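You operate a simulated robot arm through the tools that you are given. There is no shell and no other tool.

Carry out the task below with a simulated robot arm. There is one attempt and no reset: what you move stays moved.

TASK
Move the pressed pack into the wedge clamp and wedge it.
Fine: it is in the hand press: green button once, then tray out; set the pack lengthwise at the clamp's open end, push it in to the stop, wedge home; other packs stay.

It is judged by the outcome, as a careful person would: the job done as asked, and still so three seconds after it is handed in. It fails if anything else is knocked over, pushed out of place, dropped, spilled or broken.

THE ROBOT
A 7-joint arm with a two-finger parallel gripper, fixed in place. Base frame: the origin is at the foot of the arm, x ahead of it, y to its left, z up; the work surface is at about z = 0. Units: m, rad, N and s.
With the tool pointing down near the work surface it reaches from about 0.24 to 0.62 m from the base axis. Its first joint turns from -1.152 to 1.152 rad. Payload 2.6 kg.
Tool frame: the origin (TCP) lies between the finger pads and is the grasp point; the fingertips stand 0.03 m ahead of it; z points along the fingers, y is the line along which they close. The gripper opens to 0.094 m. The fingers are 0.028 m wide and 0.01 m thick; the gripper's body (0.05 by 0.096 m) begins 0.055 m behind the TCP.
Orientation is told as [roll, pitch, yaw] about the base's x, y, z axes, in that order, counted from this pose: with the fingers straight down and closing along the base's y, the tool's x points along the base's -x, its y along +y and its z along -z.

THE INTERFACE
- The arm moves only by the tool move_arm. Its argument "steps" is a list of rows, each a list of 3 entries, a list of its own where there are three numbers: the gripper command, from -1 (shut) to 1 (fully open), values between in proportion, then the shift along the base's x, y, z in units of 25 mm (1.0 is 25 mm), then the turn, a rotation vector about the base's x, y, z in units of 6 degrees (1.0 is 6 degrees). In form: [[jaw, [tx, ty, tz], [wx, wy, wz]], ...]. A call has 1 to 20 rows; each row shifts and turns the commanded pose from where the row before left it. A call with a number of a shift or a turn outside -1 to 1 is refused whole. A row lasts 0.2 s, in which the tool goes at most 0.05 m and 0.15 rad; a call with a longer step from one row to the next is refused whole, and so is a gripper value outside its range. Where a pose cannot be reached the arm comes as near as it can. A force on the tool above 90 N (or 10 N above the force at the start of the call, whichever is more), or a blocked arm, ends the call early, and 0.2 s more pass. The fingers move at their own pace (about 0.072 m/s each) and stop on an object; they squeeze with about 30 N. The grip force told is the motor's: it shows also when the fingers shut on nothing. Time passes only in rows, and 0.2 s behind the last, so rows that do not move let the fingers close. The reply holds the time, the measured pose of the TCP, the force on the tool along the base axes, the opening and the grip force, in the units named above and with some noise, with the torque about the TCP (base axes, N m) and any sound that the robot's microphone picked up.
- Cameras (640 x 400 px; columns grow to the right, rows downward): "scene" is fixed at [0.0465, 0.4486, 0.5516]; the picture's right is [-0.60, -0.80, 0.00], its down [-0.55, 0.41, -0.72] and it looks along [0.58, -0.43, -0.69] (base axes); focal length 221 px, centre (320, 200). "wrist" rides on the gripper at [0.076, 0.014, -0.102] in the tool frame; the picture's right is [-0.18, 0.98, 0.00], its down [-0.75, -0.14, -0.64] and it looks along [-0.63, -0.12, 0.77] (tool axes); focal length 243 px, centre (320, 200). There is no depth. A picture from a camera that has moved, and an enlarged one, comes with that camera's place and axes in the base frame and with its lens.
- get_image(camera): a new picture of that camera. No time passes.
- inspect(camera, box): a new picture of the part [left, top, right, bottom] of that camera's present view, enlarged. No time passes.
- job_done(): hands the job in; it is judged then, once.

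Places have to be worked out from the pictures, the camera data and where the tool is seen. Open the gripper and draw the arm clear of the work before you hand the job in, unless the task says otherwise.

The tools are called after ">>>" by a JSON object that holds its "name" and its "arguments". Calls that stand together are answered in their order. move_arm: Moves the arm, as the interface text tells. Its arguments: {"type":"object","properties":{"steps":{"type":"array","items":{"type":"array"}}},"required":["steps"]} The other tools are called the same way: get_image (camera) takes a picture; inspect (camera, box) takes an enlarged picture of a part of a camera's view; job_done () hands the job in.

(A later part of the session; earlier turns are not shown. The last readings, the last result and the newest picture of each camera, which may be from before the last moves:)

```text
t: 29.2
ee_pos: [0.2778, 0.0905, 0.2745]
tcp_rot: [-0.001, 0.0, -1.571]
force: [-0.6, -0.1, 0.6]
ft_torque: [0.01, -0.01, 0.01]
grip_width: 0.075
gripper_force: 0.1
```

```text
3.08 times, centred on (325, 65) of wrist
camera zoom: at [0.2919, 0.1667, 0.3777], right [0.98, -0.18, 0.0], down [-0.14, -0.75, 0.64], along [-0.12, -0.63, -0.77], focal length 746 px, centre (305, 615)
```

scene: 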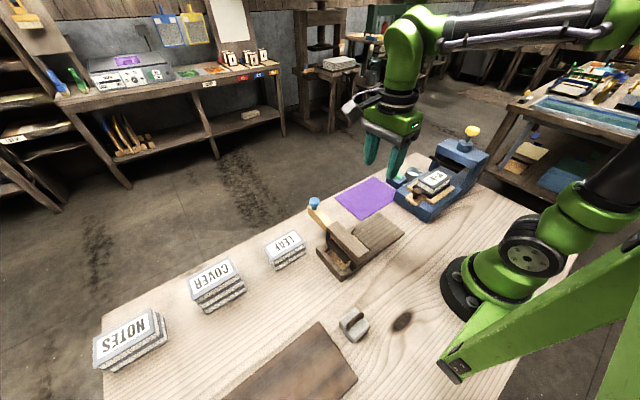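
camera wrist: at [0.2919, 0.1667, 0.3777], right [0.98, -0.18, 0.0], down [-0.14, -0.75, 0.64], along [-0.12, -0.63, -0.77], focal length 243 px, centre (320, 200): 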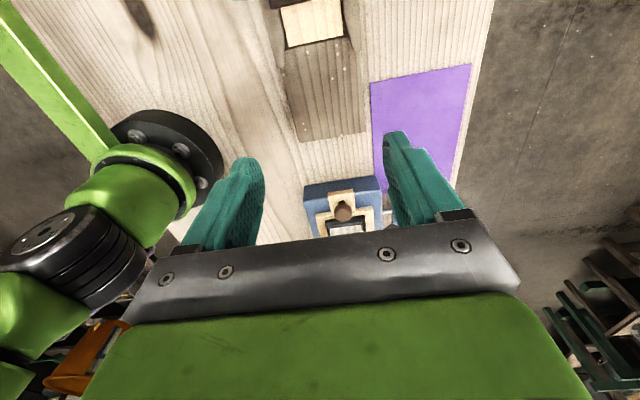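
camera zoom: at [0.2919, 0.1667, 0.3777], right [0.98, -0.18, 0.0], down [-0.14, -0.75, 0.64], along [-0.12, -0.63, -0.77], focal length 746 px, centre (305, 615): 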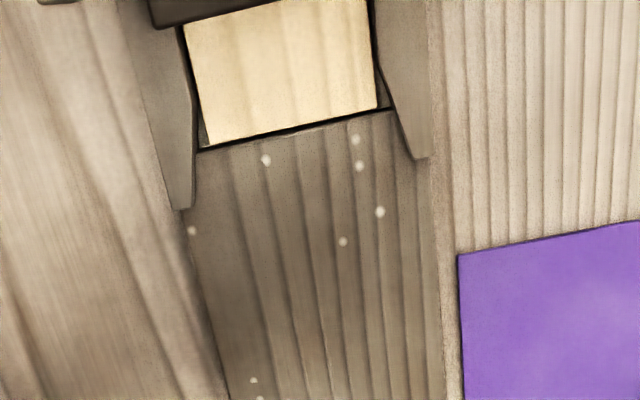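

The channel is x ≈ 0.2435–0.3135 (centre 0.2785), 70 mm wide against the 58 mm pack, good. Now I go back above the pack with the jaws at 75 mm.

>>> {"name": "move_arm", "arguments": {"steps": [[0.6, [0, -0.95, 0], [0, 0, 0]], [0.6, [0, -0.95, 0], [0, 0, 0]], [0.6, [0, -0.95, 0], [0, 0, 0]], [0.6, [0, -0.95, 0], [0, 0, 0]], [0.6, [0, -0.95, 0], [0, 0, 0]], [0.6, [0, -0.95, 0], [0, 0, 0]], [0.6, [0, -0.95, 0], [0, 0, 0]], [0.6, [0, -0.95, 0], [0, 0, 0]], [0.6, [0, -0.95, 0], [0, 0, 0]], [0.6, [0, -0.95, 0], [0, 0, 0]], [0.6, [0, -0.95, 0], [0, 0, 0]], [0.6, [0, -0.93, 0], [0, 0, 0]], [0.6, [0, 0, -1], [0, 0, 0]], [0.6, [0, 0, -1], [0, 0, 0]], [0.6, [0, 0, -1], [0, 0, 0]], [0.6, [0, 0, -1], [0, 0, 0]], [0.6, [0, 0, -1], [0, 0, 0]], [0.6, [0, 0, 0], [0, 0, 0]]]}}

>>> {"name": "get_image", "arguments": {"camera": "wrist"}}

>>> {"name": "inspect", "arguments": {"camera": "scene", "box": [390, 120, 490, 215]}}

```text
t: 33.0
ee_pos: [0.2803, -0.1951, 0.1469]
tcp_rot: [0.0, -0.002, -1.571]
force: [0.4, 0.1, 0.8]
ft_torque: [0.0, 0.0, -0.02]
grip_width: 0.0754
gripper_force: 0.1
```

```text
taken
camera wrist: at [0.2933, -0.1179, 0.251], right [0.98, -0.18, 0.0], down [-0.14, -0.75, 0.64], along [-0.12, -0.63, -0.77], focal length 243 px, centre (320, 200)
```

wrist: 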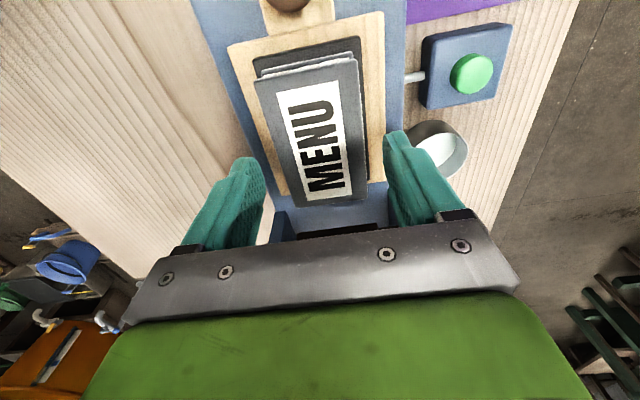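

```text
4.21 times, centred on (440, 168) of scene
camera zoom: at [0.0465, 0.4486, 0.5516], right [-0.6, -0.8, 0.0], down [-0.55, 0.41, -0.72], along [0.58, -0.43, -0.69], focal length 929 px, centre (-185, 337)
```

zoom: 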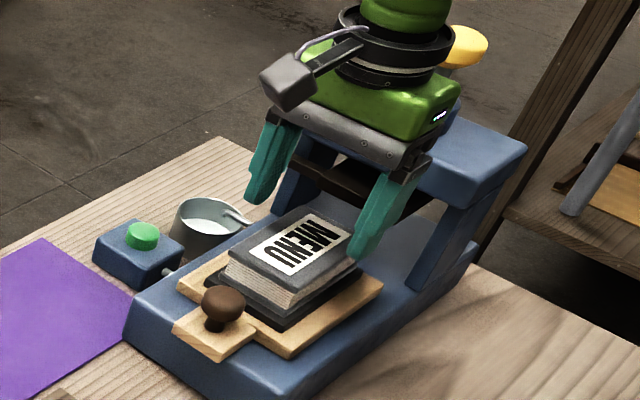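

The pack is centred between the fingers (pack centre ≈ (0.278, -0.196)). I lower to TCP z ≈ 0.107, fingertips just above the black pad, and close.

>>> {"name": "move_arm", "arguments": {"steps": [[0.6, [-0.05, 0, -0.6], [0, 0, 0]], [0.6, [0, 0, -0.6], [0, 0, 0]], [0.6, [0, 0, -0.4], [0, 0, 0]], [0.6, [0, 0, 0], [0, 0, 0]]]}}

>>> {"name": "inspect", "arguments": {"camera": "scene", "box": [400, 140, 480, 215]}}

>>> {"name": "inspect", "arguments": {"camera": "wrist", "box": [170, 0, 470, 240]}}

```text
t: 34.0
ee_pos: [0.2795, -0.1939, 0.1097]
tcp_rot: [0.001, -0.001, -1.57]
force: [0.0, 0.2, 0.1]
ft_torque: [-0.01, -0.02, 0.03]
grip_width: 0.0751
gripper_force: 0.1
```

```text
5.33 times, centred on (440, 178) of scene
camera zoom: at [0.0465, 0.4486, 0.5516], right [-0.6, -0.8, 0.0], down [-0.55, 0.41, -0.72], along [0.58, -0.43, -0.69], focal length 1176 px, centre (-320, 320)
```

zoom: 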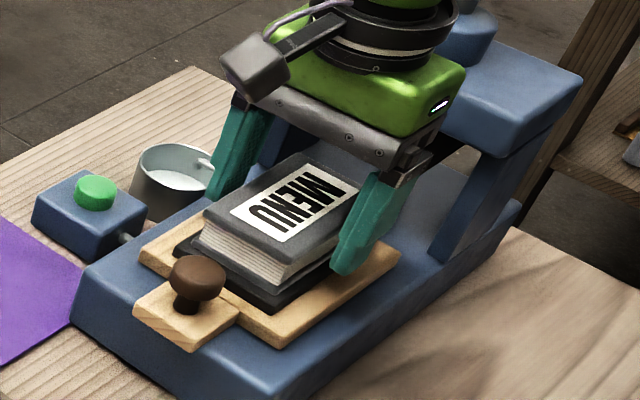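

```text
1.67 times, centred on (320, 120) of wrist
camera zoom: at [0.2921, -0.1179, 0.2116], right [0.98, -0.18, 0.0], down [-0.14, -0.75, 0.64], along [-0.12, -0.63, -0.77], focal length 404 px, centre (320, 333)
```

zoom: 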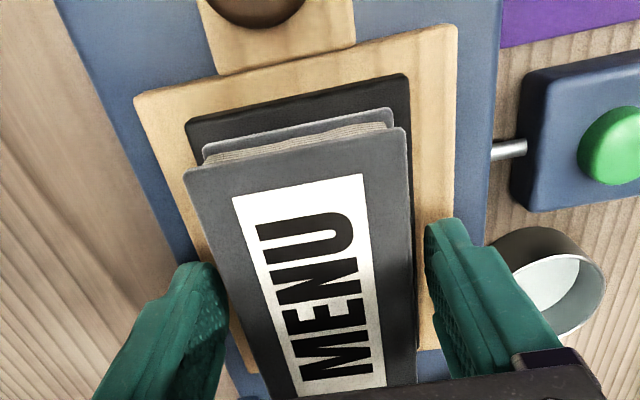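

Fingertips are at ≈ 0.080 with the pack spanning 0.073–0.10. I lower another 2.5 mm and close.

>>> {"name": "move_arm", "arguments": {"steps": [[0.6, [0, 0, -0.1], [0, 0, 0]], [0.6, [0, 0, 0], [0, 0, 0]], [-1, [0, 0, 0], [0, 0, 0]], [-1, [0, 0, 0], [0, 0, 0]], [-1, [0, 0, 0], [0, 0, 0]]]}}

>>> {"name": "inspect", "arguments": {"camera": "scene", "box": [400, 140, 480, 215]}}

```text
t: 35.2
ee_pos: [0.2782, -0.1948, 0.1062]
tcp_rot: [-0.001, -0.002, -1.572]
force: [0.6, 0.1, 1.1]
ft_torque: [-0.01, 0.04, -0.04]
grip_width: 0.0593
gripper_force: 29.9
```

```text
5.33 times, centred on (440, 178) of scene
camera zoom: at [0.0465, 0.4486, 0.5516], right [-0.6, -0.8, 0.0], down [-0.55, 0.41, -0.72], along [0.58, -0.43, -0.69], focal length 1176 px, centre (-320, 320)
```

zoom: 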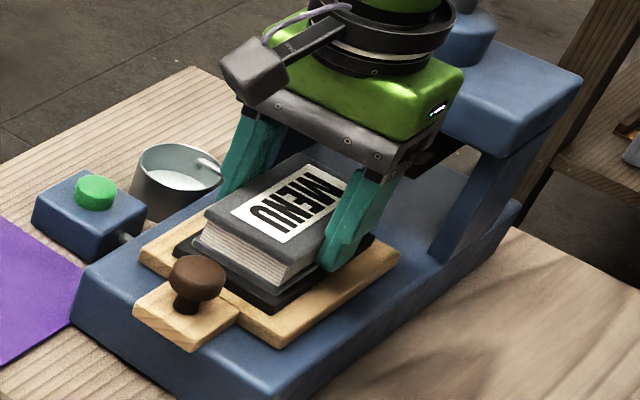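

The pack is held at 59 mm. I lift gently straight up and check that only the pack comes along.

>>> {"name": "move_arm", "arguments": {"steps": [[-1, [0, 0, 0.2], [0, 0, 0]], [-1, [0, 0, 0.4], [0, 0, 0]], [-1, [0, 0, 0.6], [0, 0, 0]], [-1, [0, 0, 0.8], [0, 0, 0]], [-1, [0, 0, 0.8], [0, 0, 0]], [-1, [0, 0, 0.2], [0, 0, 0]], [-1, [0, 0, 0], [0, 0, 0]]]}}

>>> {"name": "inspect", "arguments": {"camera": "scene", "box": [390, 110, 490, 215]}}

>>> {"name": "get_image", "arguments": {"camera": "wrist"}}

```text
t: 36.8
ee_pos: [0.2785, -0.1947, 0.1824]
tcp_rot: [0.0, 0.001, -1.571]
force: [0.6, 0.5, -1.6]
ft_torque: [-0.03, 0.01, -0.01]
grip_width: 0.0594
gripper_force: 30.4
```

```text
3.81 times, centred on (440, 162) of scene
camera zoom: at [0.0465, 0.4486, 0.5516], right [-0.6, -0.8, 0.0], down [-0.55, 0.41, -0.72], along [0.58, -0.43, -0.69], focal length 840 px, centre (-137, 343)
```

zoom: 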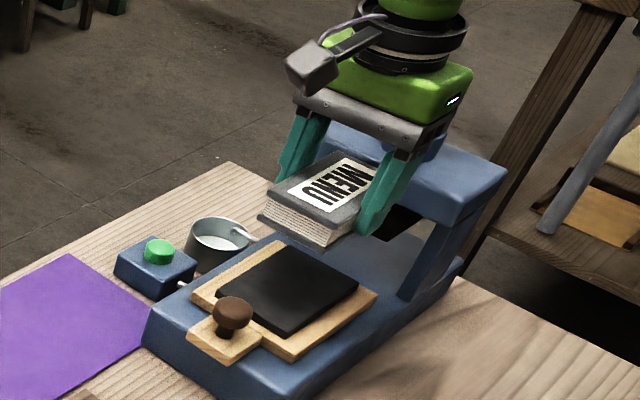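

```text
taken
camera wrist: at [0.2917, -0.1179, 0.2848], right [0.98, -0.18, 0.0], down [-0.14, -0.75, 0.64], along [-0.12, -0.63, -0.77], focal length 243 px, centre (320, 200)
```

wrist: 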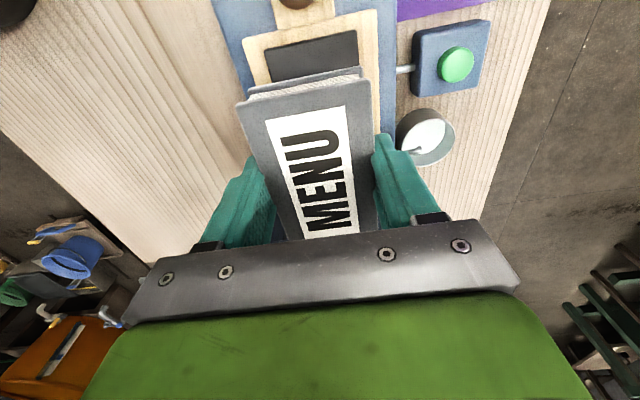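

Only the pack came up, level and lengthwise. I carry it along +y over the clamp's apron (centre y ≈ 0.05) at a safe height.

>>> {"name": "move_arm", "arguments": {"steps": [[-1, [0, 0.4, 0], [0, 0, 0]], [-1, [0, 0.7, 0], [0, 0, 0]], [-1, [0, 0.8, 0], [0, 0, 0]], [-1, [0, 0.8, 0], [0, 0, 0]], [-1, [0, 0.8, 0], [0, 0, 0]], [-1, [0, 0.8, 0], [0, 0, 0]], [-1, [0, 0.8, 0], [0, 0, 0]], [-1, [0, 0.8, 0], [0, 0, 0]], [-1, [0, 0.8, 0], [0, 0, 0]], [-1, [0, 0.8, 0], [0, 0, 0]], [-1, [0, 0.8, 0], [0, 0, 0]], [-1, [0, 0.8, 0], [0, 0, 0]], [-1, [0, 0.5, 0], [0, 0, 0]], [-1, [0, 0.2, 0], [0, 0, 0]], [-1, [0, 0, -0.5], [0, 0, 0]], [-1, [0, 0, -0.9], [0, 0, 0]], [-1, [0, 0, -0.9], [0, 0, 0]], [-1, [0, 0, -0.9], [0, 0, 0]], [-1, [0, 0, -0.5], [0, 0, 0]], [-1, [0, 0, 0], [0, 0, 0]]]}}

>>> {"name": "inspect", "arguments": {"camera": "scene", "box": [300, 150, 440, 285]}}

>>> {"name": "get_image", "arguments": {"camera": "wrist"}}

```text
t: 41.0
ee_pos: [0.2793, 0.0513, 0.0885]
tcp_rot: [0.002, 0.0, -1.572]
force: [-0.7, 0.1, -1.0]
ft_torque: [0.0, -0.01, 0.01]
grip_width: 0.0594
gripper_force: 30.4
```

```text
2.96 times, centred on (370, 218) of scene
camera zoom: at [0.0465, 0.4486, 0.5516], right [-0.6, -0.8, 0.0], down [-0.55, 0.41, -0.72], along [0.58, -0.43, -0.69], focal length 654 px, centre (172, 148)
```

zoom: 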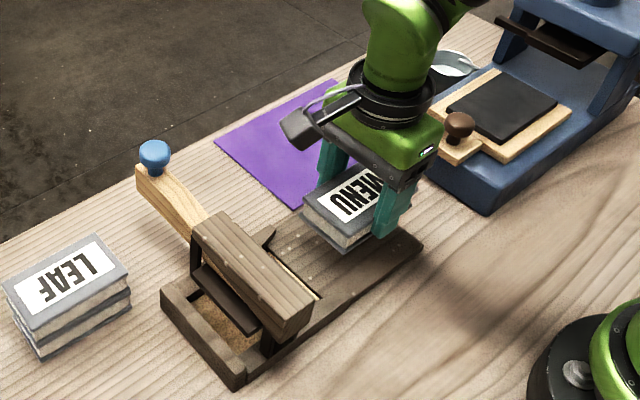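

```text
taken
camera wrist: at [0.2921, 0.1282, 0.1916], right [0.98, -0.18, 0.0], down [-0.14, -0.75, 0.64], along [-0.12, -0.63, -0.77], focal length 243 px, centre (320, 200)
```

wrist: 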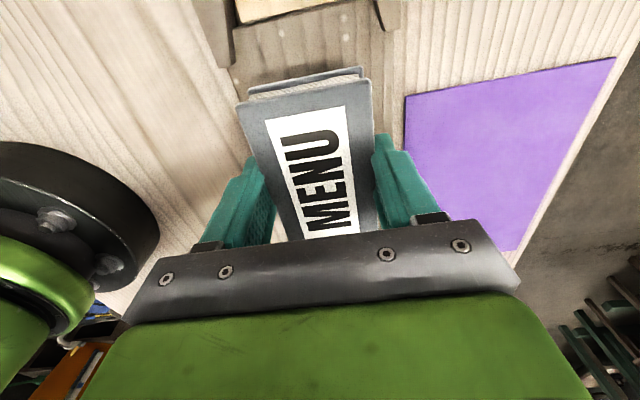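

The pack hangs over the apron, aligned with the channel. I lower it to just above the board, then feel for contact.

>>> {"name": "move_arm", "arguments": {"steps": [[-1, [0, 0, -0.6], [0, 0, 0]], [-1, [0, 0, -0.5], [0, 0, 0]], [-1, [0, 0, -0.3], [0, 0, 0]], [-1, [0, 0, 0], [0, 0, 0]]]}}

>>> {"name": "inspect", "arguments": {"camera": "scene", "box": [340, 170, 430, 250]}}

```text
t: 42.0
ee_pos: [0.2787, 0.05, 0.0536]
tcp_rot: [0.001, 0.0, -1.572]
force: [-0.4, -0.8, -1.1]
ft_torque: [-0.01, -0.01, 0.0]
grip_width: 0.0592
gripper_force: 30.0
```

```text
5.00 times, centred on (385, 210) of scene
camera zoom: at [0.0465, 0.4486, 0.5516], right [-0.6, -0.8, 0.0], down [-0.55, 0.41, -0.72], along [0.58, -0.43, -0.69], focal length 1103 px, centre (-5, 150)
```

zoom: 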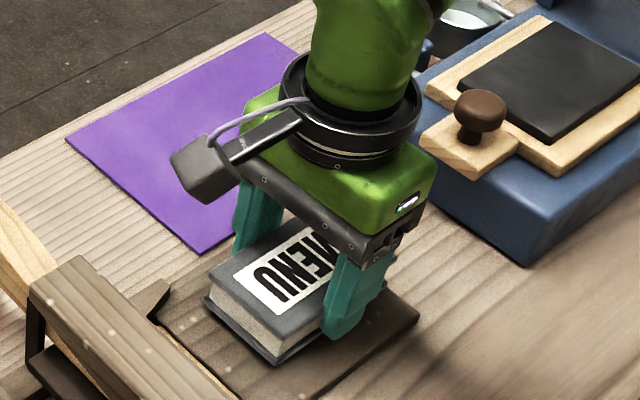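

>>> {"name": "move_arm", "arguments": {"steps": [[-1, [0, 0, -0.1], [0, 0, 0]], [-1, [0, 0, -0.08], [0, 0, 0]]]}}

```text
t: 42.6
ee_pos: [0.2794, 0.0501, 0.049]
tcp_rot: [0.001, 0.001, -1.571]
force: [1.0, 1.3, -1.5]
ft_torque: [-0.02, -0.03, -0.03]
grip_width: 0.059
gripper_force: 30.2
```

No contact yet at TCP z = 0.049. I keep lowering in 1.5 mm steps.

>>> {"name": "move_arm", "arguments": {"steps": [[-1, [0, 0, -0.06], [0, 0, 0]], [-1, [0, 0, -0.06], [0, 0, 0]]]}}

```text
t: 43.2
ee_pos: [0.2775, 0.0492, 0.0469]
tcp_rot: [0.001, 0.002, -1.574]
force: [-5.9, -1.9, 19.6]
ft_torque: [-0.24, 0.36, 0.08]
grip_width: 0.0594
gripper_force: 30.3
```

Contact at TCP z ≈ 0.0465 (20 N): the pack stands on the apron. I open the jaws and rise straight up.

>>> {"name": "move_arm", "arguments": {"steps": [[-1, [0, 0, 0.02], [0, 0, 0]], [0.6, [0, 0, 0], [0, 0, 0]], [0.6, [0, 0, 0], [0, 0, 0]], [0.6, [0, 0, 0.4], [0, 0, 0]], [0.6, [0, 0, 1], [0, 0, 0]], [0.6, [0, 0, 1], [0, 0, 0]], [0.6, [0, 0, 0.5], [0, 0, 0]], [0.6, [0, 0, 0], [0, 0, 0]]]}}

>>> {"name": "get_image", "arguments": {"camera": "wrist"}}

>>> {"name": "inspect", "arguments": {"camera": "scene", "box": [310, 170, 430, 280]}}

```text
t: 45.0
ee_pos: [0.2791, 0.0509, 0.1206]
tcp_rot: [0.0, 0.0, -1.572]
force: [0.4, -0.2, 0.4]
ft_torque: [0.03, 0.0, -0.01]
grip_width: 0.0753
gripper_force: 0.1
```

```text
taken
camera wrist: at [0.2918, 0.1274, 0.2227], right [0.98, -0.18, 0.0], down [-0.14, -0.75, 0.64], along [-0.12, -0.63, -0.77], focal length 243 px, centre (320, 200)
```

wrist: 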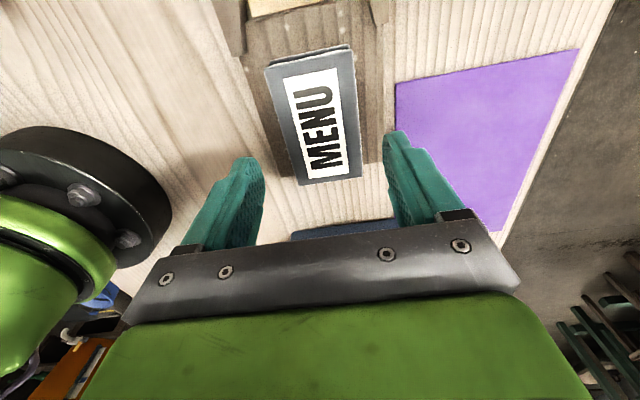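

```text
3.64 times, centred on (370, 225) of scene
camera zoom: at [0.0465, 0.4486, 0.5516], right [-0.6, -0.8, 0.0], down [-0.55, 0.41, -0.72], along [0.58, -0.43, -0.69], focal length 802 px, centre (138, 109)
```

zoom: 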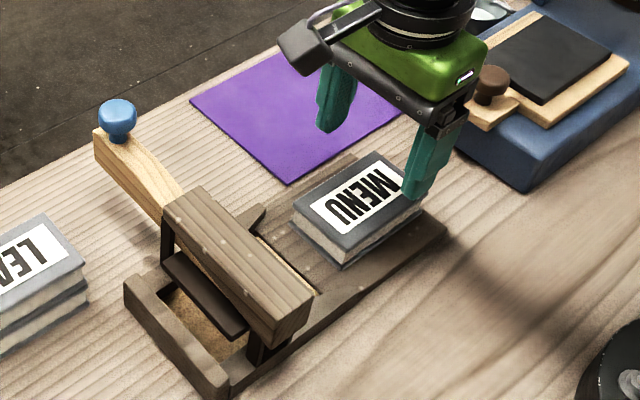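

The pack sits straight on the apron (y ≈ -0.002 to 0.098, centre x ≈ 0.277). I set the fingers to about 30 mm apart for a two-point push and go behind the pack, in the gap before the press.

>>> {"name": "move_arm", "arguments": {"steps": [[0.6, [0, -0.9, 0.2], [0, 0, 0]], [0.2, [0, -0.9, 0], [0, 0, 0]], [-0.36, [0, -0.9, 0], [0, 0, 0]], [-0.36, [0, -0.8, 0], [0, 0, 0]], [-0.36, [0, 0, 0], [0, 0, 0]], [-0.36, [0, 0, -0.8], [0, 0, 0]], [-0.36, [0, 0, -0.8], [0, 0, 0]], [-0.36, [0, 0, -0.8], [0, 0, 0]], [-0.36, [0, 0, 0], [0, 0, 0]]]}}

>>> {"name": "get_image", "arguments": {"camera": "wrist"}}

>>> {"name": "inspect", "arguments": {"camera": "scene", "box": [320, 150, 450, 260]}}

```text
t: 47.0
ee_pos: [0.2786, -0.0372, 0.0645]
tcp_rot: [0.002, 0.0, -1.572]
force: [-0.1, -0.6, -1.3]
ft_torque: [-0.03, 0.01, -0.04]
grip_width: 0.0301
gripper_force: 0.0
```

```text
taken
camera wrist: at [0.2921, 0.0397, 0.1675], right [0.98, -0.18, 0.0], down [-0.14, -0.75, 0.64], along [-0.12, -0.63, -0.77], focal length 243 px, centre (320, 200)
```

wrist: 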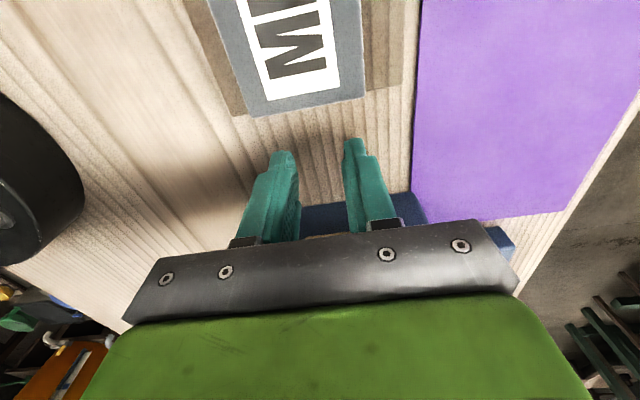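

```text
3.64 times, centred on (385, 205) of scene
camera zoom: at [0.0465, 0.4486, 0.5516], right [-0.6, -0.8, 0.0], down [-0.55, 0.41, -0.72], along [0.58, -0.43, -0.69], focal length 802 px, centre (84, 182)
```

zoom: 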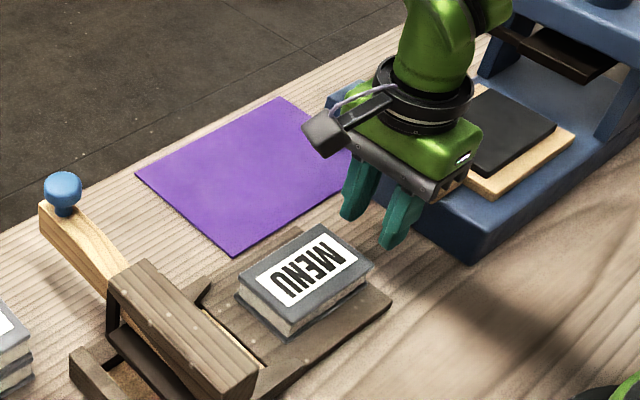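

The fingers are in line behind the pack. I lower the tips to z ≈ 0.02 and begin pushing in +y gently.

>>> {"name": "move_arm", "arguments": {"steps": [[-0.36, [0, 0, -0.35], [0, 0, 0]], [-0.36, [0, 0, -0.23], [0, 0, 0]], [-0.36, [0, 0.3, 0], [0, 0, 0]], [-0.36, [0, 0.3, 0], [0, 0, 0]], [-0.36, [0, 0.3, 0], [0, 0, 0]], [-0.36, [0, 0.3, 0], [0, 0, 0]]]}}

>>> {"name": "inspect", "arguments": {"camera": "scene", "box": [320, 170, 430, 270]}}

```text
t: 48.4
ee_pos: [0.2789, -0.0071, 0.0493]
tcp_rot: [0.001, -0.001, -1.573]
force: [-0.3, -0.6, 0.8]
ft_torque: [-0.03, -0.02, 0.0]
grip_width: 0.0301
gripper_force: 0.0
```

```text
4.00 times, centred on (375, 220) of scene
camera zoom: at [0.0465, 0.4486, 0.5516], right [-0.6, -0.8, 0.0], down [-0.55, 0.41, -0.72], along [0.58, -0.43, -0.69], focal length 882 px, centre (100, 120)
```

zoom: 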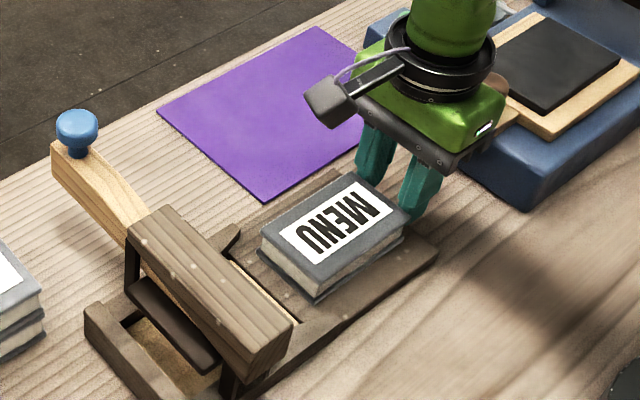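

The pack slides easily. I keep pushing, watching the force as its front enters the funnel.

>>> {"name": "move_arm", "arguments": {"steps": [[-0.36, [0, 0.25, 0], [0, 0, 0]], [-0.36, [0, 0.25, 0], [0, 0, 0]], [-0.36, [0, 0.25, 0], [0, 0, 0]], [-0.36, [0, 0.25, 0], [0, 0, 0]], [-0.36, [0, 0.25, 0], [0, 0, 0]], [-0.36, [0, 0.25, 0], [0, 0, 0]]]}}

>>> {"name": "inspect", "arguments": {"camera": "scene", "box": [310, 180, 420, 280]}}

>>> {"name": "get_image", "arguments": {"camera": "wrist"}}

```text
t: 49.8
ee_pos: [0.2776, 0.0301, 0.0509]
tcp_rot: [0.001, 0.0, -1.571]
force: [-0.5, -0.6, 1.0]
ft_torque: [0.0, 0.02, 0.03]
grip_width: 0.0299
gripper_force: 1.2
```

```text
4.00 times, centred on (365, 230) of scene
camera zoom: at [0.0465, 0.4486, 0.5516], right [-0.6, -0.8, 0.0], down [-0.55, 0.41, -0.72], along [0.58, -0.43, -0.69], focal length 882 px, centre (140, 80)
```

zoom: 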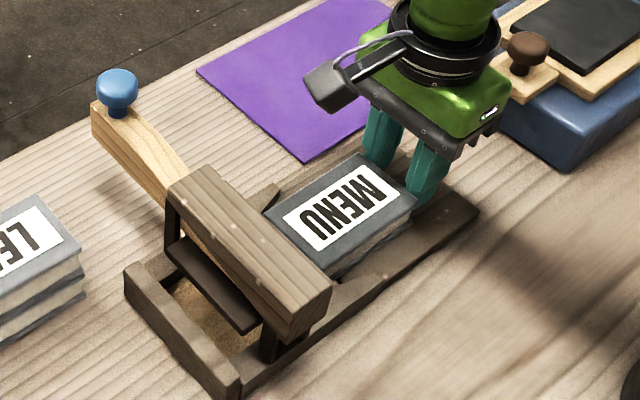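

```text
taken
camera wrist: at [0.2913, 0.1071, 0.153], right [0.98, -0.19, 0.0], down [-0.14, -0.75, 0.64], along [-0.12, -0.63, -0.77], focal length 243 px, centre (320, 200)
```

wrist: 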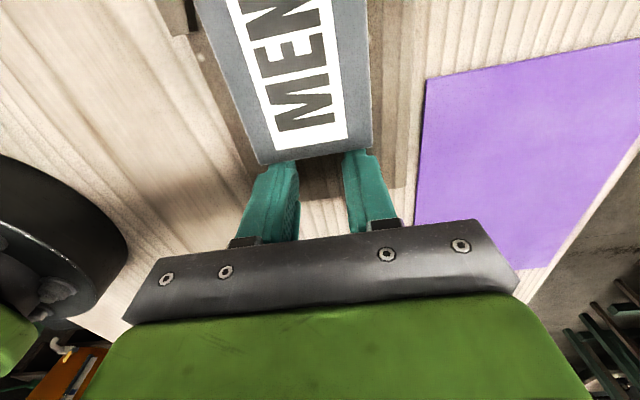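

The pack's front is entering the channel squarely (rear edge ≈ 0.044) with hardly any force. I continue.

>>> {"name": "move_arm", "arguments": {"steps": [[-0.36, [0, 0.25, 0], [0, 0, 0]], [-0.36, [0, 0.25, 0], [0, 0, 0]], [-0.36, [0, 0.25, 0], [0, 0, 0]], [-0.36, [0, 0.25, 0], [0, 0, 0]], [-0.36, [0, 0.25, 0], [0, 0, 0]], [-0.36, [0, 0.25, 0], [0, 0, 0]]]}}

>>> {"name": "inspect", "arguments": {"camera": "scene", "box": [310, 180, 420, 280]}}

>>> {"name": "get_image", "arguments": {"camera": "wrist"}}

```text
t: 51.2
ee_pos: [0.2791, 0.0672, 0.0495]
tcp_rot: [0.0, 0.0, -1.574]
force: [-0.5, -1.1, -0.1]
ft_torque: [0.0, 0.0, 0.0]
grip_width: 0.0304
gripper_force: 0.0
```

```text
4.00 times, centred on (365, 230) of scene
camera zoom: at [0.0465, 0.4486, 0.5516], right [-0.6, -0.8, 0.0], down [-0.55, 0.41, -0.72], along [0.58, -0.43, -0.69], focal length 882 px, centre (140, 80)
```

zoom: 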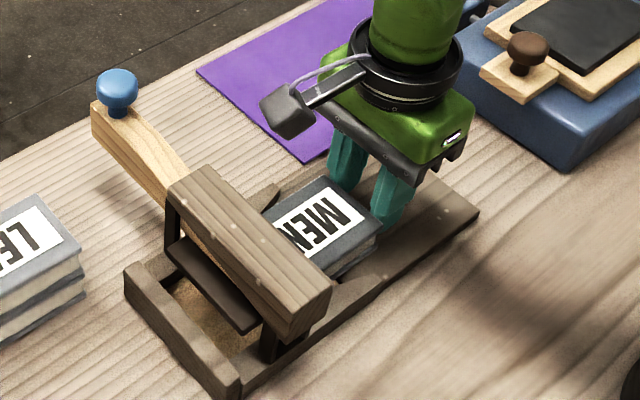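

```text
taken
camera wrist: at [0.2918, 0.1443, 0.1527], right [0.98, -0.19, 0.0], down [-0.14, -0.75, 0.64], along [-0.12, -0.63, -0.77], focal length 243 px, centre (320, 200)
```

wrist: 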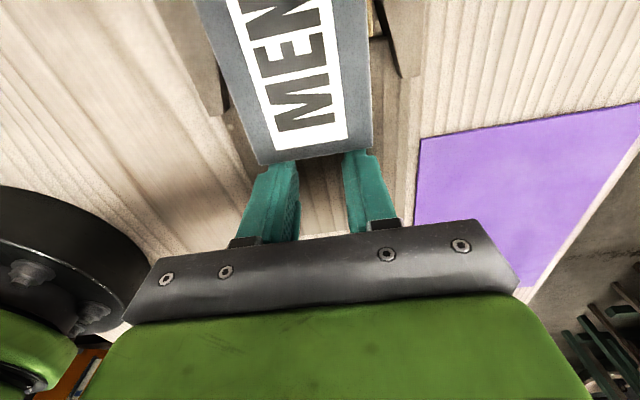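

Going straight in. The wrist camera will pass above the bridge (lens at z 0.153 against 0.10), so it is clear; I push on.

>>> {"name": "move_arm", "arguments": {"steps": [[-0.36, [0, 0.25, 0], [0, 0, 0]], [-0.36, [0, 0.25, 0], [0, 0, 0]], [-0.36, [0, 0.25, 0], [0, 0, 0]], [-0.36, [0, 0.25, 0], [0, 0, 0]], [-0.36, [0, 0.25, 0], [0, 0, 0]], [-0.36, [0, 0.25, 0], [0, 0, 0]]]}}

>>> {"name": "inspect", "arguments": {"camera": "scene", "box": [310, 180, 420, 280]}}

>>> {"name": "get_image", "arguments": {"camera": "wrist"}}

```text
t: 52.6
ee_pos: [0.2785, 0.1049, 0.0505]
tcp_rot: [0.0, 0.0, -1.571]
force: [0.2, -0.7, 0.4]
ft_torque: [-0.02, 0.02, -0.01]
grip_width: 0.0301
gripper_force: 0.0
```

```text
4.00 times, centred on (365, 230) of scene
camera zoom: at [0.0465, 0.4486, 0.5516], right [-0.6, -0.8, 0.0], down [-0.55, 0.41, -0.72], along [0.58, -0.43, -0.69], focal length 882 px, centre (140, 80)
```

zoom: 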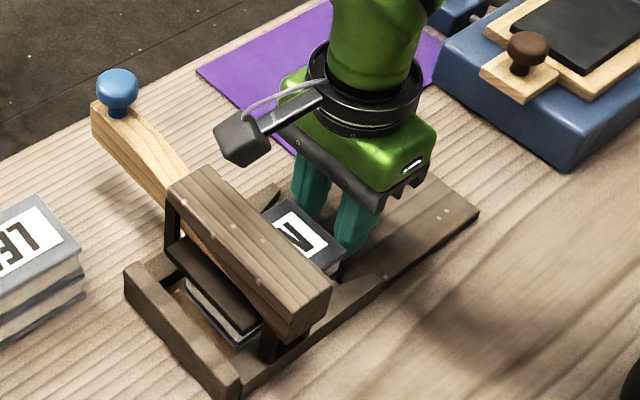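

```text
taken
camera wrist: at [0.2917, 0.1816, 0.1527], right [0.98, -0.19, 0.0], down [-0.14, -0.75, 0.64], along [-0.12, -0.63, -0.77], focal length 243 px, centre (320, 200)
```

wrist: 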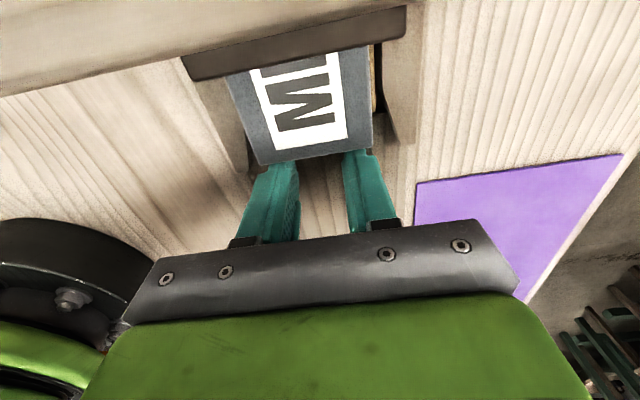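

The pack's front shows under the plate on the far side; about 20 mm to the stop. I continue in smaller steps and watch for the stop.

>>> {"name": "move_arm", "arguments": {"steps": [[-0.36, [0, 0.12, 0], [0, 0, 0]], [-0.36, [0, 0.12, 0], [0, 0, 0]], [-0.36, [0, 0.12, 0], [0, 0, 0]], [-0.36, [0, 0.12, 0], [0, 0, 0]], [-0.36, [0, 0.12, 0], [0, 0, 0]]]}}

>>> {"name": "inspect", "arguments": {"camera": "scene", "box": [310, 190, 410, 280]}}

```text
t: 53.8
ee_pos: [0.2773, 0.1195, 0.0505]
tcp_rot: [0.0, -0.002, -1.573]
force: [0.5, -1.0, 0.9]
ft_torque: [-0.01, -0.03, 0.0]
grip_width: 0.0301
gripper_force: 0.0
```

```text
4.44 times, centred on (360, 235) of scene
camera zoom: at [0.0465, 0.4486, 0.5516], right [-0.6, -0.8, 0.0], down [-0.55, 0.41, -0.72], along [0.58, -0.43, -0.69], focal length 980 px, centre (142, 44)
```

zoom: 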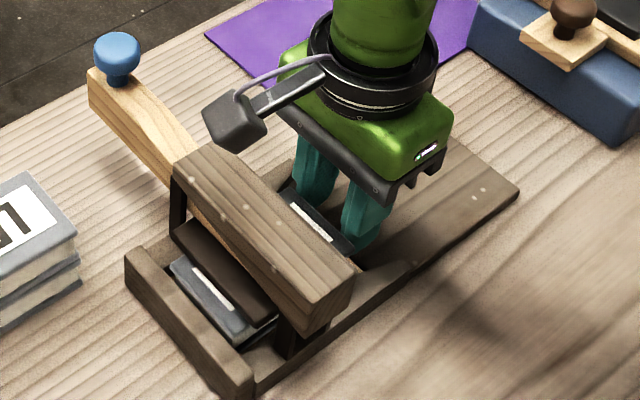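

>>> {"name": "move_arm", "arguments": {"steps": [[-0.36, [0, 0.1, 0], [0, 0, 0]], [-0.36, [0, 0.1, 0], [0, 0, 0]]]}}

>>> {"name": "inspect", "arguments": {"camera": "scene", "box": [320, 200, 390, 280]}}

```text
t: 54.4
ee_pos: [0.2795, 0.1226, 0.0504]
tcp_rot: [-0.002, -0.004, -1.576]
force: [0.6, -20.5, 4.9]
ft_torque: [-0.23, -0.03, 0.17]
grip_width: 0.0301
gripper_force: 0.2
```

```text
5.00 times, centred on (355, 240) of scene
camera zoom: at [0.0465, 0.4486, 0.5516], right [-0.6, -0.8, 0.0], down [-0.55, 0.41, -0.72], along [0.58, -0.43, -0.69], focal length 1103 px, centre (145, 0)
```

zoom: 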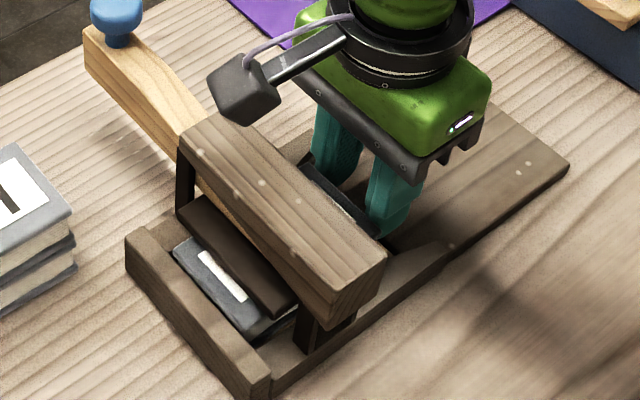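

A 20 N reaction shows the pack is against the stop, and the picture agrees. I back the fingers off in -y and rise to look at it from above.

>>> {"name": "move_arm", "arguments": {"steps": [[-0.36, [0, -0.4, 0], [0, 0, 0]], [-0.36, [0, -0.8, 0], [0, 0, 0]], [-0.36, [0, 0, 0.8], [0, 0, 0]], [-0.36, [0, 0, 1], [0, 0, 0]], [-0.36, [0, 0, 1], [0, 0, 0]], [-0.36, [0, 0, 1], [0, 0, 0]], [-0.36, [0, 0, 1], [0, 0, 0]], [-0.36, [0, 0, 1], [0, 0, 0]], [-0.36, [0, 0.8, 1], [0, 0, 0]], [-1, [0, 1, 0.5], [0, 0, 0]], [-1, [0, 1, 0], [0, 0, 0]], [-1, [0, 1, 0], [0, 0, 0]], [-1, [0, 0, 0], [0, 0, 0]]]}}

>>> {"name": "get_image", "arguments": {"camera": "wrist"}}

>>> {"name": "inspect", "arguments": {"camera": "scene", "box": [290, 190, 410, 280]}}

```text
t: 57.2
ee_pos: [0.2787, 0.1902, 0.2319]
tcp_rot: [-0.001, 0.0, -1.574]
force: [0.1, 0.2, 0.1]
ft_torque: [-0.02, -0.03, -0.03]
grip_width: 0.0003
gripper_force: 29.4
```

```text
taken
camera wrist: at [0.2915, 0.2668, 0.3355], right [0.98, -0.18, 0.0], down [-0.14, -0.75, 0.64], along [-0.12, -0.63, -0.77], focal length 243 px, centre (320, 200)
```

wrist: 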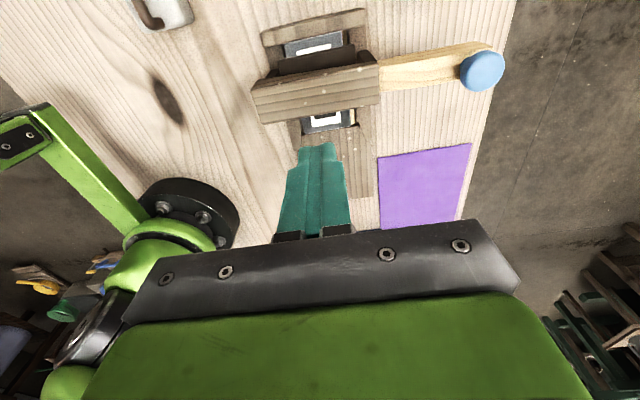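

```text
4.44 times, centred on (350, 235) of scene
camera zoom: at [0.0465, 0.4486, 0.5516], right [-0.6, -0.8, 0.0], down [-0.55, 0.41, -0.72], along [0.58, -0.43, -0.69], focal length 980 px, centre (187, 44)
```

zoom: 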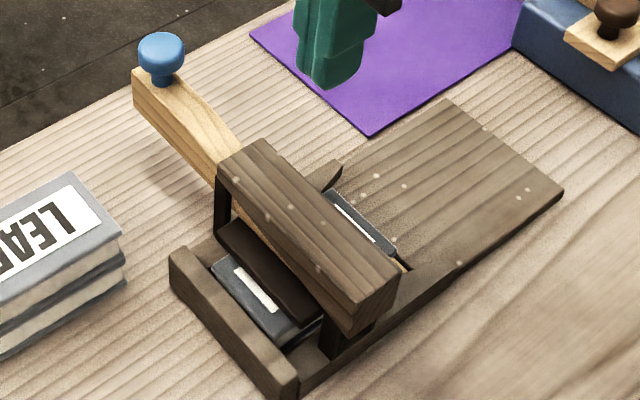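

>>> {"name": "inspect", "arguments": {"camera": "wrist", "box": [230, 0, 530, 170]}}

>>> {"name": "inspect", "arguments": {"camera": "scene", "box": [300, 190, 370, 270]}}

```text
2.13 times, centred on (380, 85) of wrist
camera zoom: at [0.2915, 0.2668, 0.3355], right [0.98, -0.18, 0.0], down [-0.14, -0.75, 0.64], along [-0.12, -0.63, -0.77], focal length 518 px, centre (192, 445)
```

zoom: 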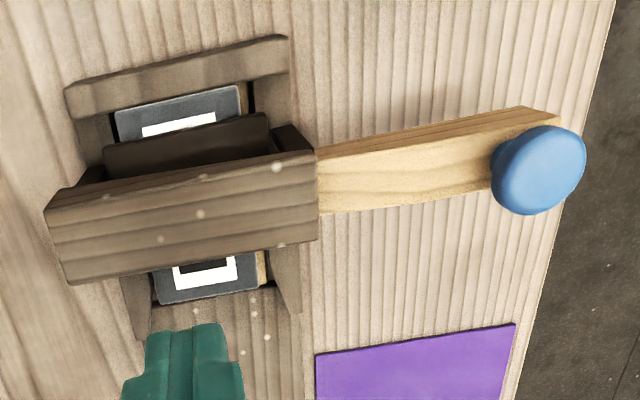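

```text
5.00 times, centred on (335, 230) of scene
camera zoom: at [0.0465, 0.4486, 0.5516], right [-0.6, -0.8, 0.0], down [-0.55, 0.41, -0.72], along [0.58, -0.43, -0.69], focal length 1103 px, centre (245, 50)
```

zoom: 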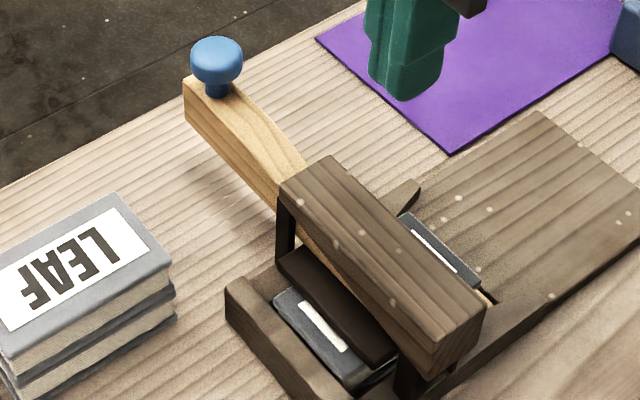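

The pack is seated square against the stop. The wedge's end face is at about x = 0.426, y ≈ 0.198, z 0.066–0.10, with the blue knob on top. I turn the tool back to yaw 0, shut, moving to a place beyond the wedge's end, to push it along the stiff direction of the fingers.

>>> {"name": "move_arm", "arguments": {"steps": [[-1, [0.52, 0.02, 0.1], [0, 0, 1]], [-1, [0.52, 0.02, 0.1], [0, 0, 1]], [-1, [0.52, 0.02, 0.1], [0, 0, 1]], [-1, [0.52, 0.02, 0.1], [0, 0, 1]], [-1, [0.52, 0.02, 0], [0, 0, 1]], [-1, [0.52, 0.02, 0], [0, 0, 1]], [-1, [0.52, 0.02, 0], [0, 0, 1]], [-1, [0.52, 0.02, 0], [0, 0, 1]], [-1, [0.52, 0.02, 0], [0, 0, 1]], [-1, [0.52, 0.02, 0], [0, 0, 1]], [-1, [0.52, 0.02, 0], [0, 0, 1]], [-1, [0.52, 0.02, 0], [0, 0, 1]], [-1, [0.52, 0.02, 0], [0, 0, 1]], [-1, [0.52, 0.02, 0], [0, 0, 1]], [-1, [0.52, 0.02, 0], [0, 0, 1]], [-1, [0, 0, 0], [0, 0, 0]]]}}

>>> {"name": "get_image", "arguments": {"camera": "wrist"}}

>>> {"name": "get_image", "arguments": {"camera": "scene"}}

```text
t: 60.6
ee_pos: [0.4739, 0.1985, 0.2431]
tcp_rot: [0.001, 0.0, -0.001]
force: [-0.4, 0.3, 0.0]
ft_torque: [-0.06, -0.01, -0.01]
grip_width: 0.0
gripper_force: 30.1
```

```text
taken
camera wrist: at [0.3967, 0.2125, 0.3457], right [0.18, 0.98, 0.0], down [0.75, -0.14, 0.64], along [0.63, -0.12, -0.77], focal length 243 px, centre (320, 200)
```

wrist: 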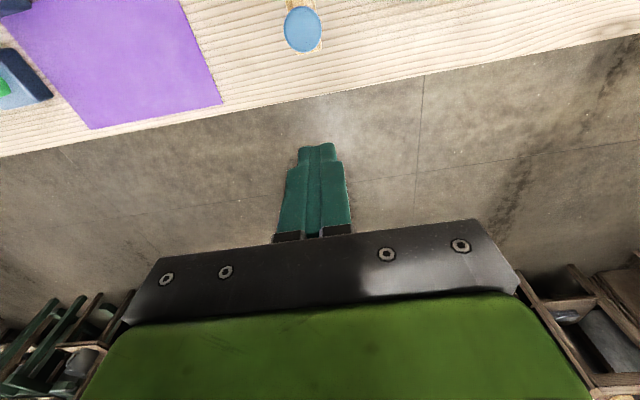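

```text
taken
```

scene: 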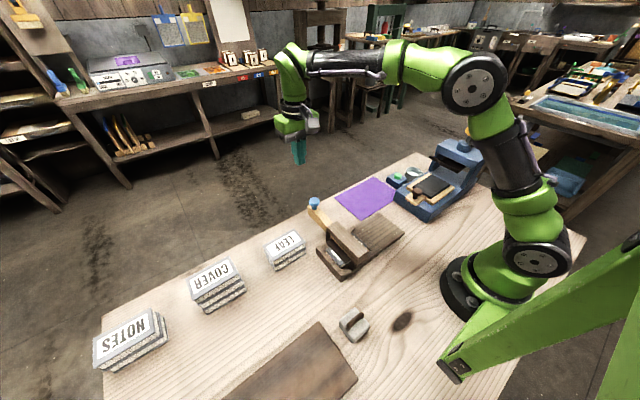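

The tool is beyond the wedge end. I enlarge the wrist view of the knob and wedge end to place the push.

>>> {"name": "inspect", "arguments": {"camera": "wrist", "box": [250, 0, 370, 75]}}

>>> {"name": "inspect", "arguments": {"camera": "scene", "box": [280, 120, 370, 230]}}

```text
5.33 times, centred on (310, 38) of wrist
camera zoom: at [0.3967, 0.2125, 0.3457], right [0.18, 0.98, 0.0], down [0.75, -0.14, 0.64], along [0.63, -0.12, -0.77], focal length 1294 px, centre (373, 1067)
```

zoom: 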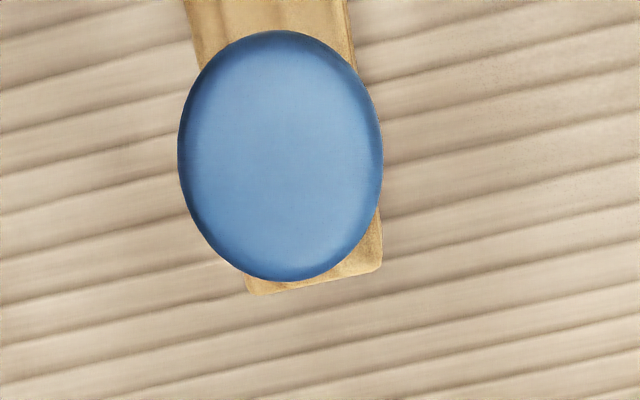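

```text
3.64 times, centred on (325, 175) of scene
camera zoom: at [0.0465, 0.4486, 0.5516], right [-0.6, -0.8, 0.0], down [-0.55, 0.41, -0.72], along [0.58, -0.43, -0.69], focal length 802 px, centre (302, 291)
```

zoom: 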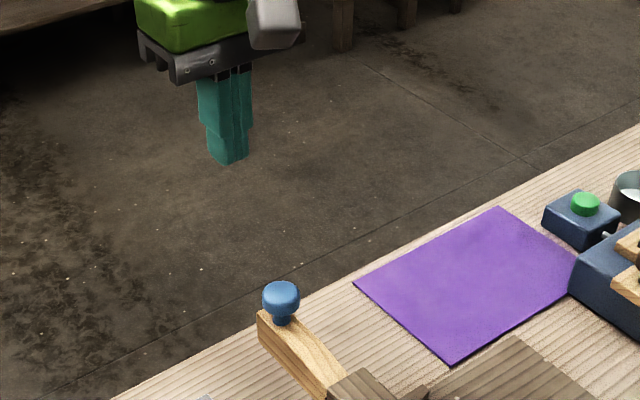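

Wedge end face at x ≈ 0.431, centre y ≈ 0.196; the knob is nearly flush with it. I tilt the fingers 18° so their tips lead under the knob, and descend clear beyond the end face.

>>> {"name": "move_arm", "arguments": {"steps": [[-1, [0.2, -0.05, 0], [0, 1, 0]], [-1, [0.2, -0.05, 0], [0, 1, 0]], [-1, [0, 0, 0], [0, 1, 0]], [-1, [0, 0, -0.9], [0, 0, 0]], [-1, [0, 0, -0.9], [0, 0, 0]], [-1, [0, 0, -0.9], [0, 0, 0]], [-1, [0, 0, -0.9], [0, 0, 0]], [-1, [0, 0, -0.9], [0, 0, 0]], [-1, [0, 0, -0.9], [0, 0, 0]], [-1, [0, 0, -0.15], [0, 0, 0]], [-1, [0, 0, 0], [0, 0, 0]]]}}

>>> {"name": "get_image", "arguments": {"camera": "wrist"}}

>>> {"name": "inspect", "arguments": {"camera": "scene", "box": [280, 160, 370, 260]}}

```text
t: 63.0
ee_pos: [0.4834, 0.1939, 0.1036]
tcp_rot: [0.0, 0.314, -0.002]
force: [0.3, 0.7, -0.4]
ft_torque: [-0.01, -0.02, -0.01]
grip_width: 0.0001
gripper_force: 29.7
```

```text
taken
camera wrist: at [0.4421, 0.2092, 0.2248], right [0.18, 0.98, -0.06], down [0.92, -0.14, 0.38], along [0.36, -0.12, -0.92], focal length 243 px, centre (320, 200)
```

wrist: 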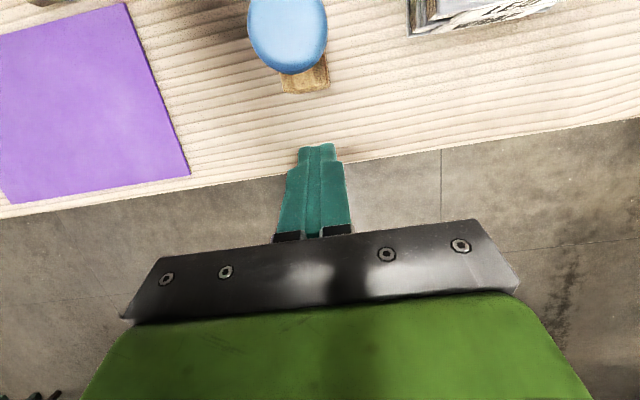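

```text
4.00 times, centred on (325, 210) of scene
camera zoom: at [0.0465, 0.4486, 0.5516], right [-0.6, -0.8, 0.0], down [-0.55, 0.41, -0.72], along [0.58, -0.43, -0.69], focal length 882 px, centre (300, 160)
```

zoom: 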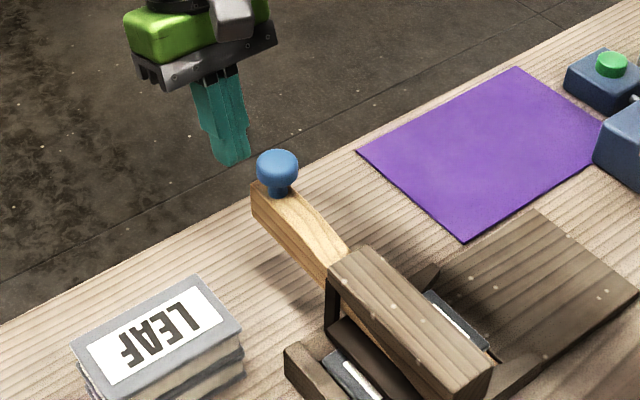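

The fingers point at the middle of the wedge's end with about 29 mm to go. I approach in -x until contact.

>>> {"name": "move_arm", "arguments": {"steps": [[-1, [-0.3, 0.07, 0], [0, 0, 0]], [-1, [-0.3, 0, 0], [0, 0, 0]], [-1, [-0.2, 0, 0], [0, 0, 0]], [-1, [-0.15, 0, 0], [0, 0, 0]], [-1, [0, 0, 0], [0, 0, 0]]]}}

>>> {"name": "inspect", "arguments": {"camera": "scene", "box": [290, 160, 370, 250]}}

>>> {"name": "get_image", "arguments": {"camera": "wrist"}}

```text
t: 64.2
ee_pos: [0.4584, 0.1961, 0.1039]
tcp_rot: [-0.001, 0.314, 0.0]
force: [-0.3, 0.2, 0.5]
ft_torque: [0.02, -0.03, 0.02]
grip_width: 0.0
gripper_force: 29.9
```

```text
4.44 times, centred on (330, 205) of scene
camera zoom: at [0.0465, 0.4486, 0.5516], right [-0.6, -0.8, 0.0], down [-0.55, 0.41, -0.72], along [0.58, -0.43, -0.69], focal length 980 px, centre (276, 178)
```

zoom: 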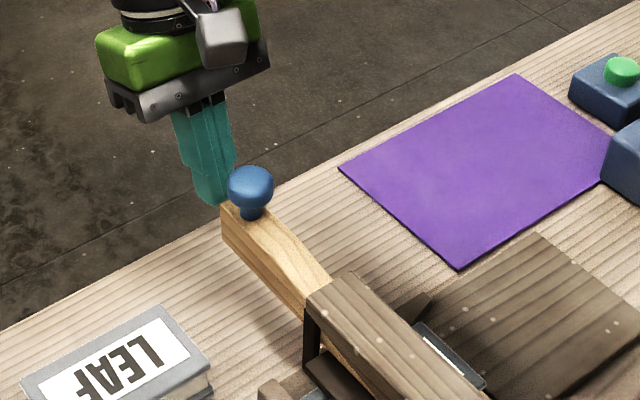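

```text
taken
camera wrist: at [0.4179, 0.2111, 0.2251], right [0.18, 0.98, -0.06], down [0.92, -0.14, 0.38], along [0.36, -0.12, -0.92], focal length 243 px, centre (320, 200)
```

wrist: 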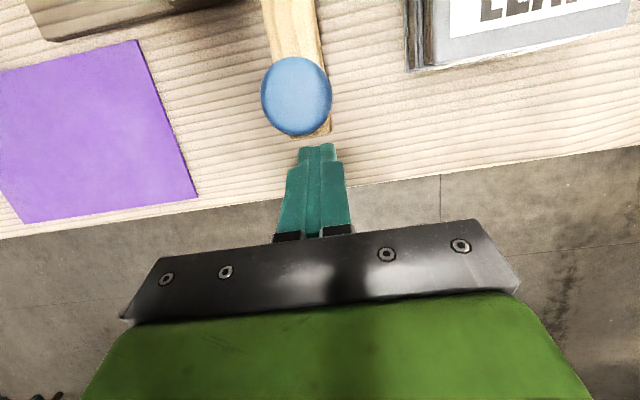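

Just short of contact and well in line. I push on in 2.5 mm steps.

>>> {"name": "move_arm", "arguments": {"steps": [[-1, [-0.1, 0, 0], [0, 0, 0]], [-1, [-0.1, 0, 0], [0, 0, 0]], [-1, [-0.1, 0, 0], [0, 0, 0]], [-1, [-0.1, 0, 0], [0, 0, 0]]]}}

>>> {"name": "inspect", "arguments": {"camera": "scene", "box": [290, 160, 370, 250]}}

```text
t: 65.2
ee_pos: [0.4501, 0.1963, 0.1048]
tcp_rot: [0.001, 0.314, -0.003]
force: [1.0, -0.2, 0.2]
ft_torque: [-0.01, -0.03, 0.01]
grip_width: 0.0001
gripper_force: 29.9
```

```text
4.44 times, centred on (330, 205) of scene
camera zoom: at [0.0465, 0.4486, 0.5516], right [-0.6, -0.8, 0.0], down [-0.55, 0.41, -0.72], along [0.58, -0.43, -0.69], focal length 980 px, centre (276, 178)
```

zoom: 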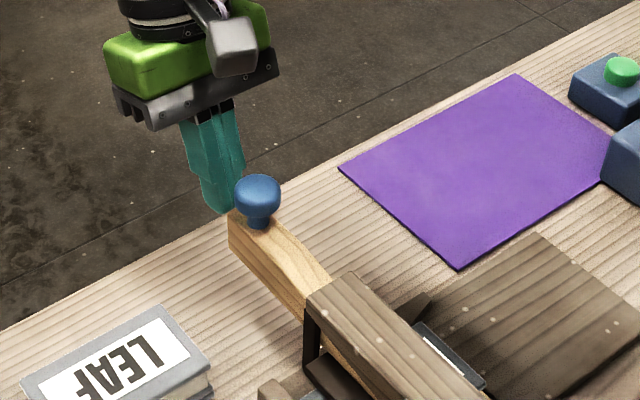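

The wedge has started to move with very little force. I continue pushing in -x in moderate steps, watching the force.

>>> {"name": "move_arm", "arguments": {"steps": [[-1, [-0.15, 0, 0], [0, 0, 0]], [-1, [-0.15, 0, 0], [0, 0, 0]], [-1, [-0.15, 0, 0], [0, 0, 0]], [-1, [-0.15, 0, 0], [0, 0, 0]]]}}

>>> {"name": "inspect", "arguments": {"camera": "scene", "box": [290, 170, 390, 280]}}

```text
t: 66.2
ee_pos: [0.435, 0.1961, 0.1042]
tcp_rot: [-0.001, 0.314, -0.002]
force: [0.1, -0.7, 0.4]
ft_torque: [-0.03, -0.02, -0.01]
grip_width: 0.0003
gripper_force: 30.3
```

```text
3.64 times, centred on (340, 225) of scene
camera zoom: at [0.0465, 0.4486, 0.5516], right [-0.6, -0.8, 0.0], down [-0.55, 0.41, -0.72], along [0.58, -0.43, -0.69], focal length 802 px, centre (247, 109)
```

zoom: 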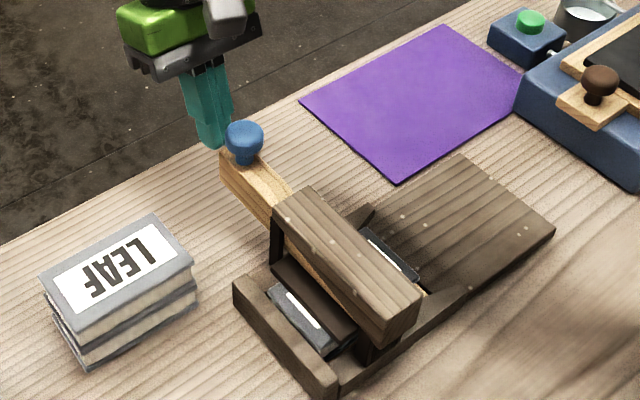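

The wedge slides in freely and the plate is coming down. I go on.

>>> {"name": "move_arm", "arguments": {"steps": [[-1, [-0.15, 0, 0], [0, 0, 0]], [-1, [-0.15, 0, 0], [0, 0, 0]], [-1, [-0.15, 0, 0], [0, 0, 0]], [-1, [-0.15, 0, 0], [0, 0, 0]]]}}

>>> {"name": "inspect", "arguments": {"camera": "scene", "box": [290, 170, 390, 280]}}

>>> {"name": "get_image", "arguments": {"camera": "wrist"}}

```text
t: 67.2
ee_pos: [0.419, 0.195, 0.1034]
tcp_rot: [0.0, 0.315, -0.003]
force: [2.4, -0.1, -1.7]
ft_torque: [-0.02, -0.11, 0.03]
grip_width: 0.0001
gripper_force: 30.2
```

```text
3.64 times, centred on (340, 225) of scene
camera zoom: at [0.0465, 0.4486, 0.5516], right [-0.6, -0.8, 0.0], down [-0.55, 0.41, -0.72], along [0.58, -0.43, -0.69], focal length 802 px, centre (247, 109)
```

zoom: 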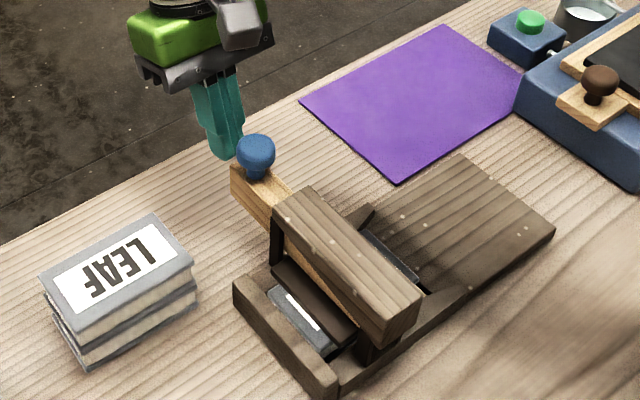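

```text
taken
camera wrist: at [0.3776, 0.2111, 0.2249], right [0.18, 0.98, -0.06], down [0.91, -0.14, 0.38], along [0.36, -0.12, -0.92], focal length 243 px, centre (320, 200)
```

wrist: 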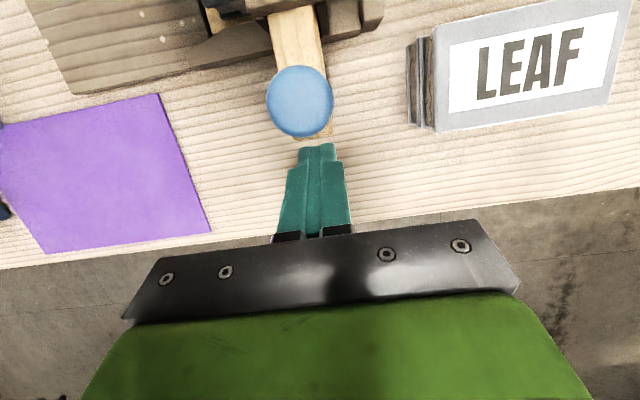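

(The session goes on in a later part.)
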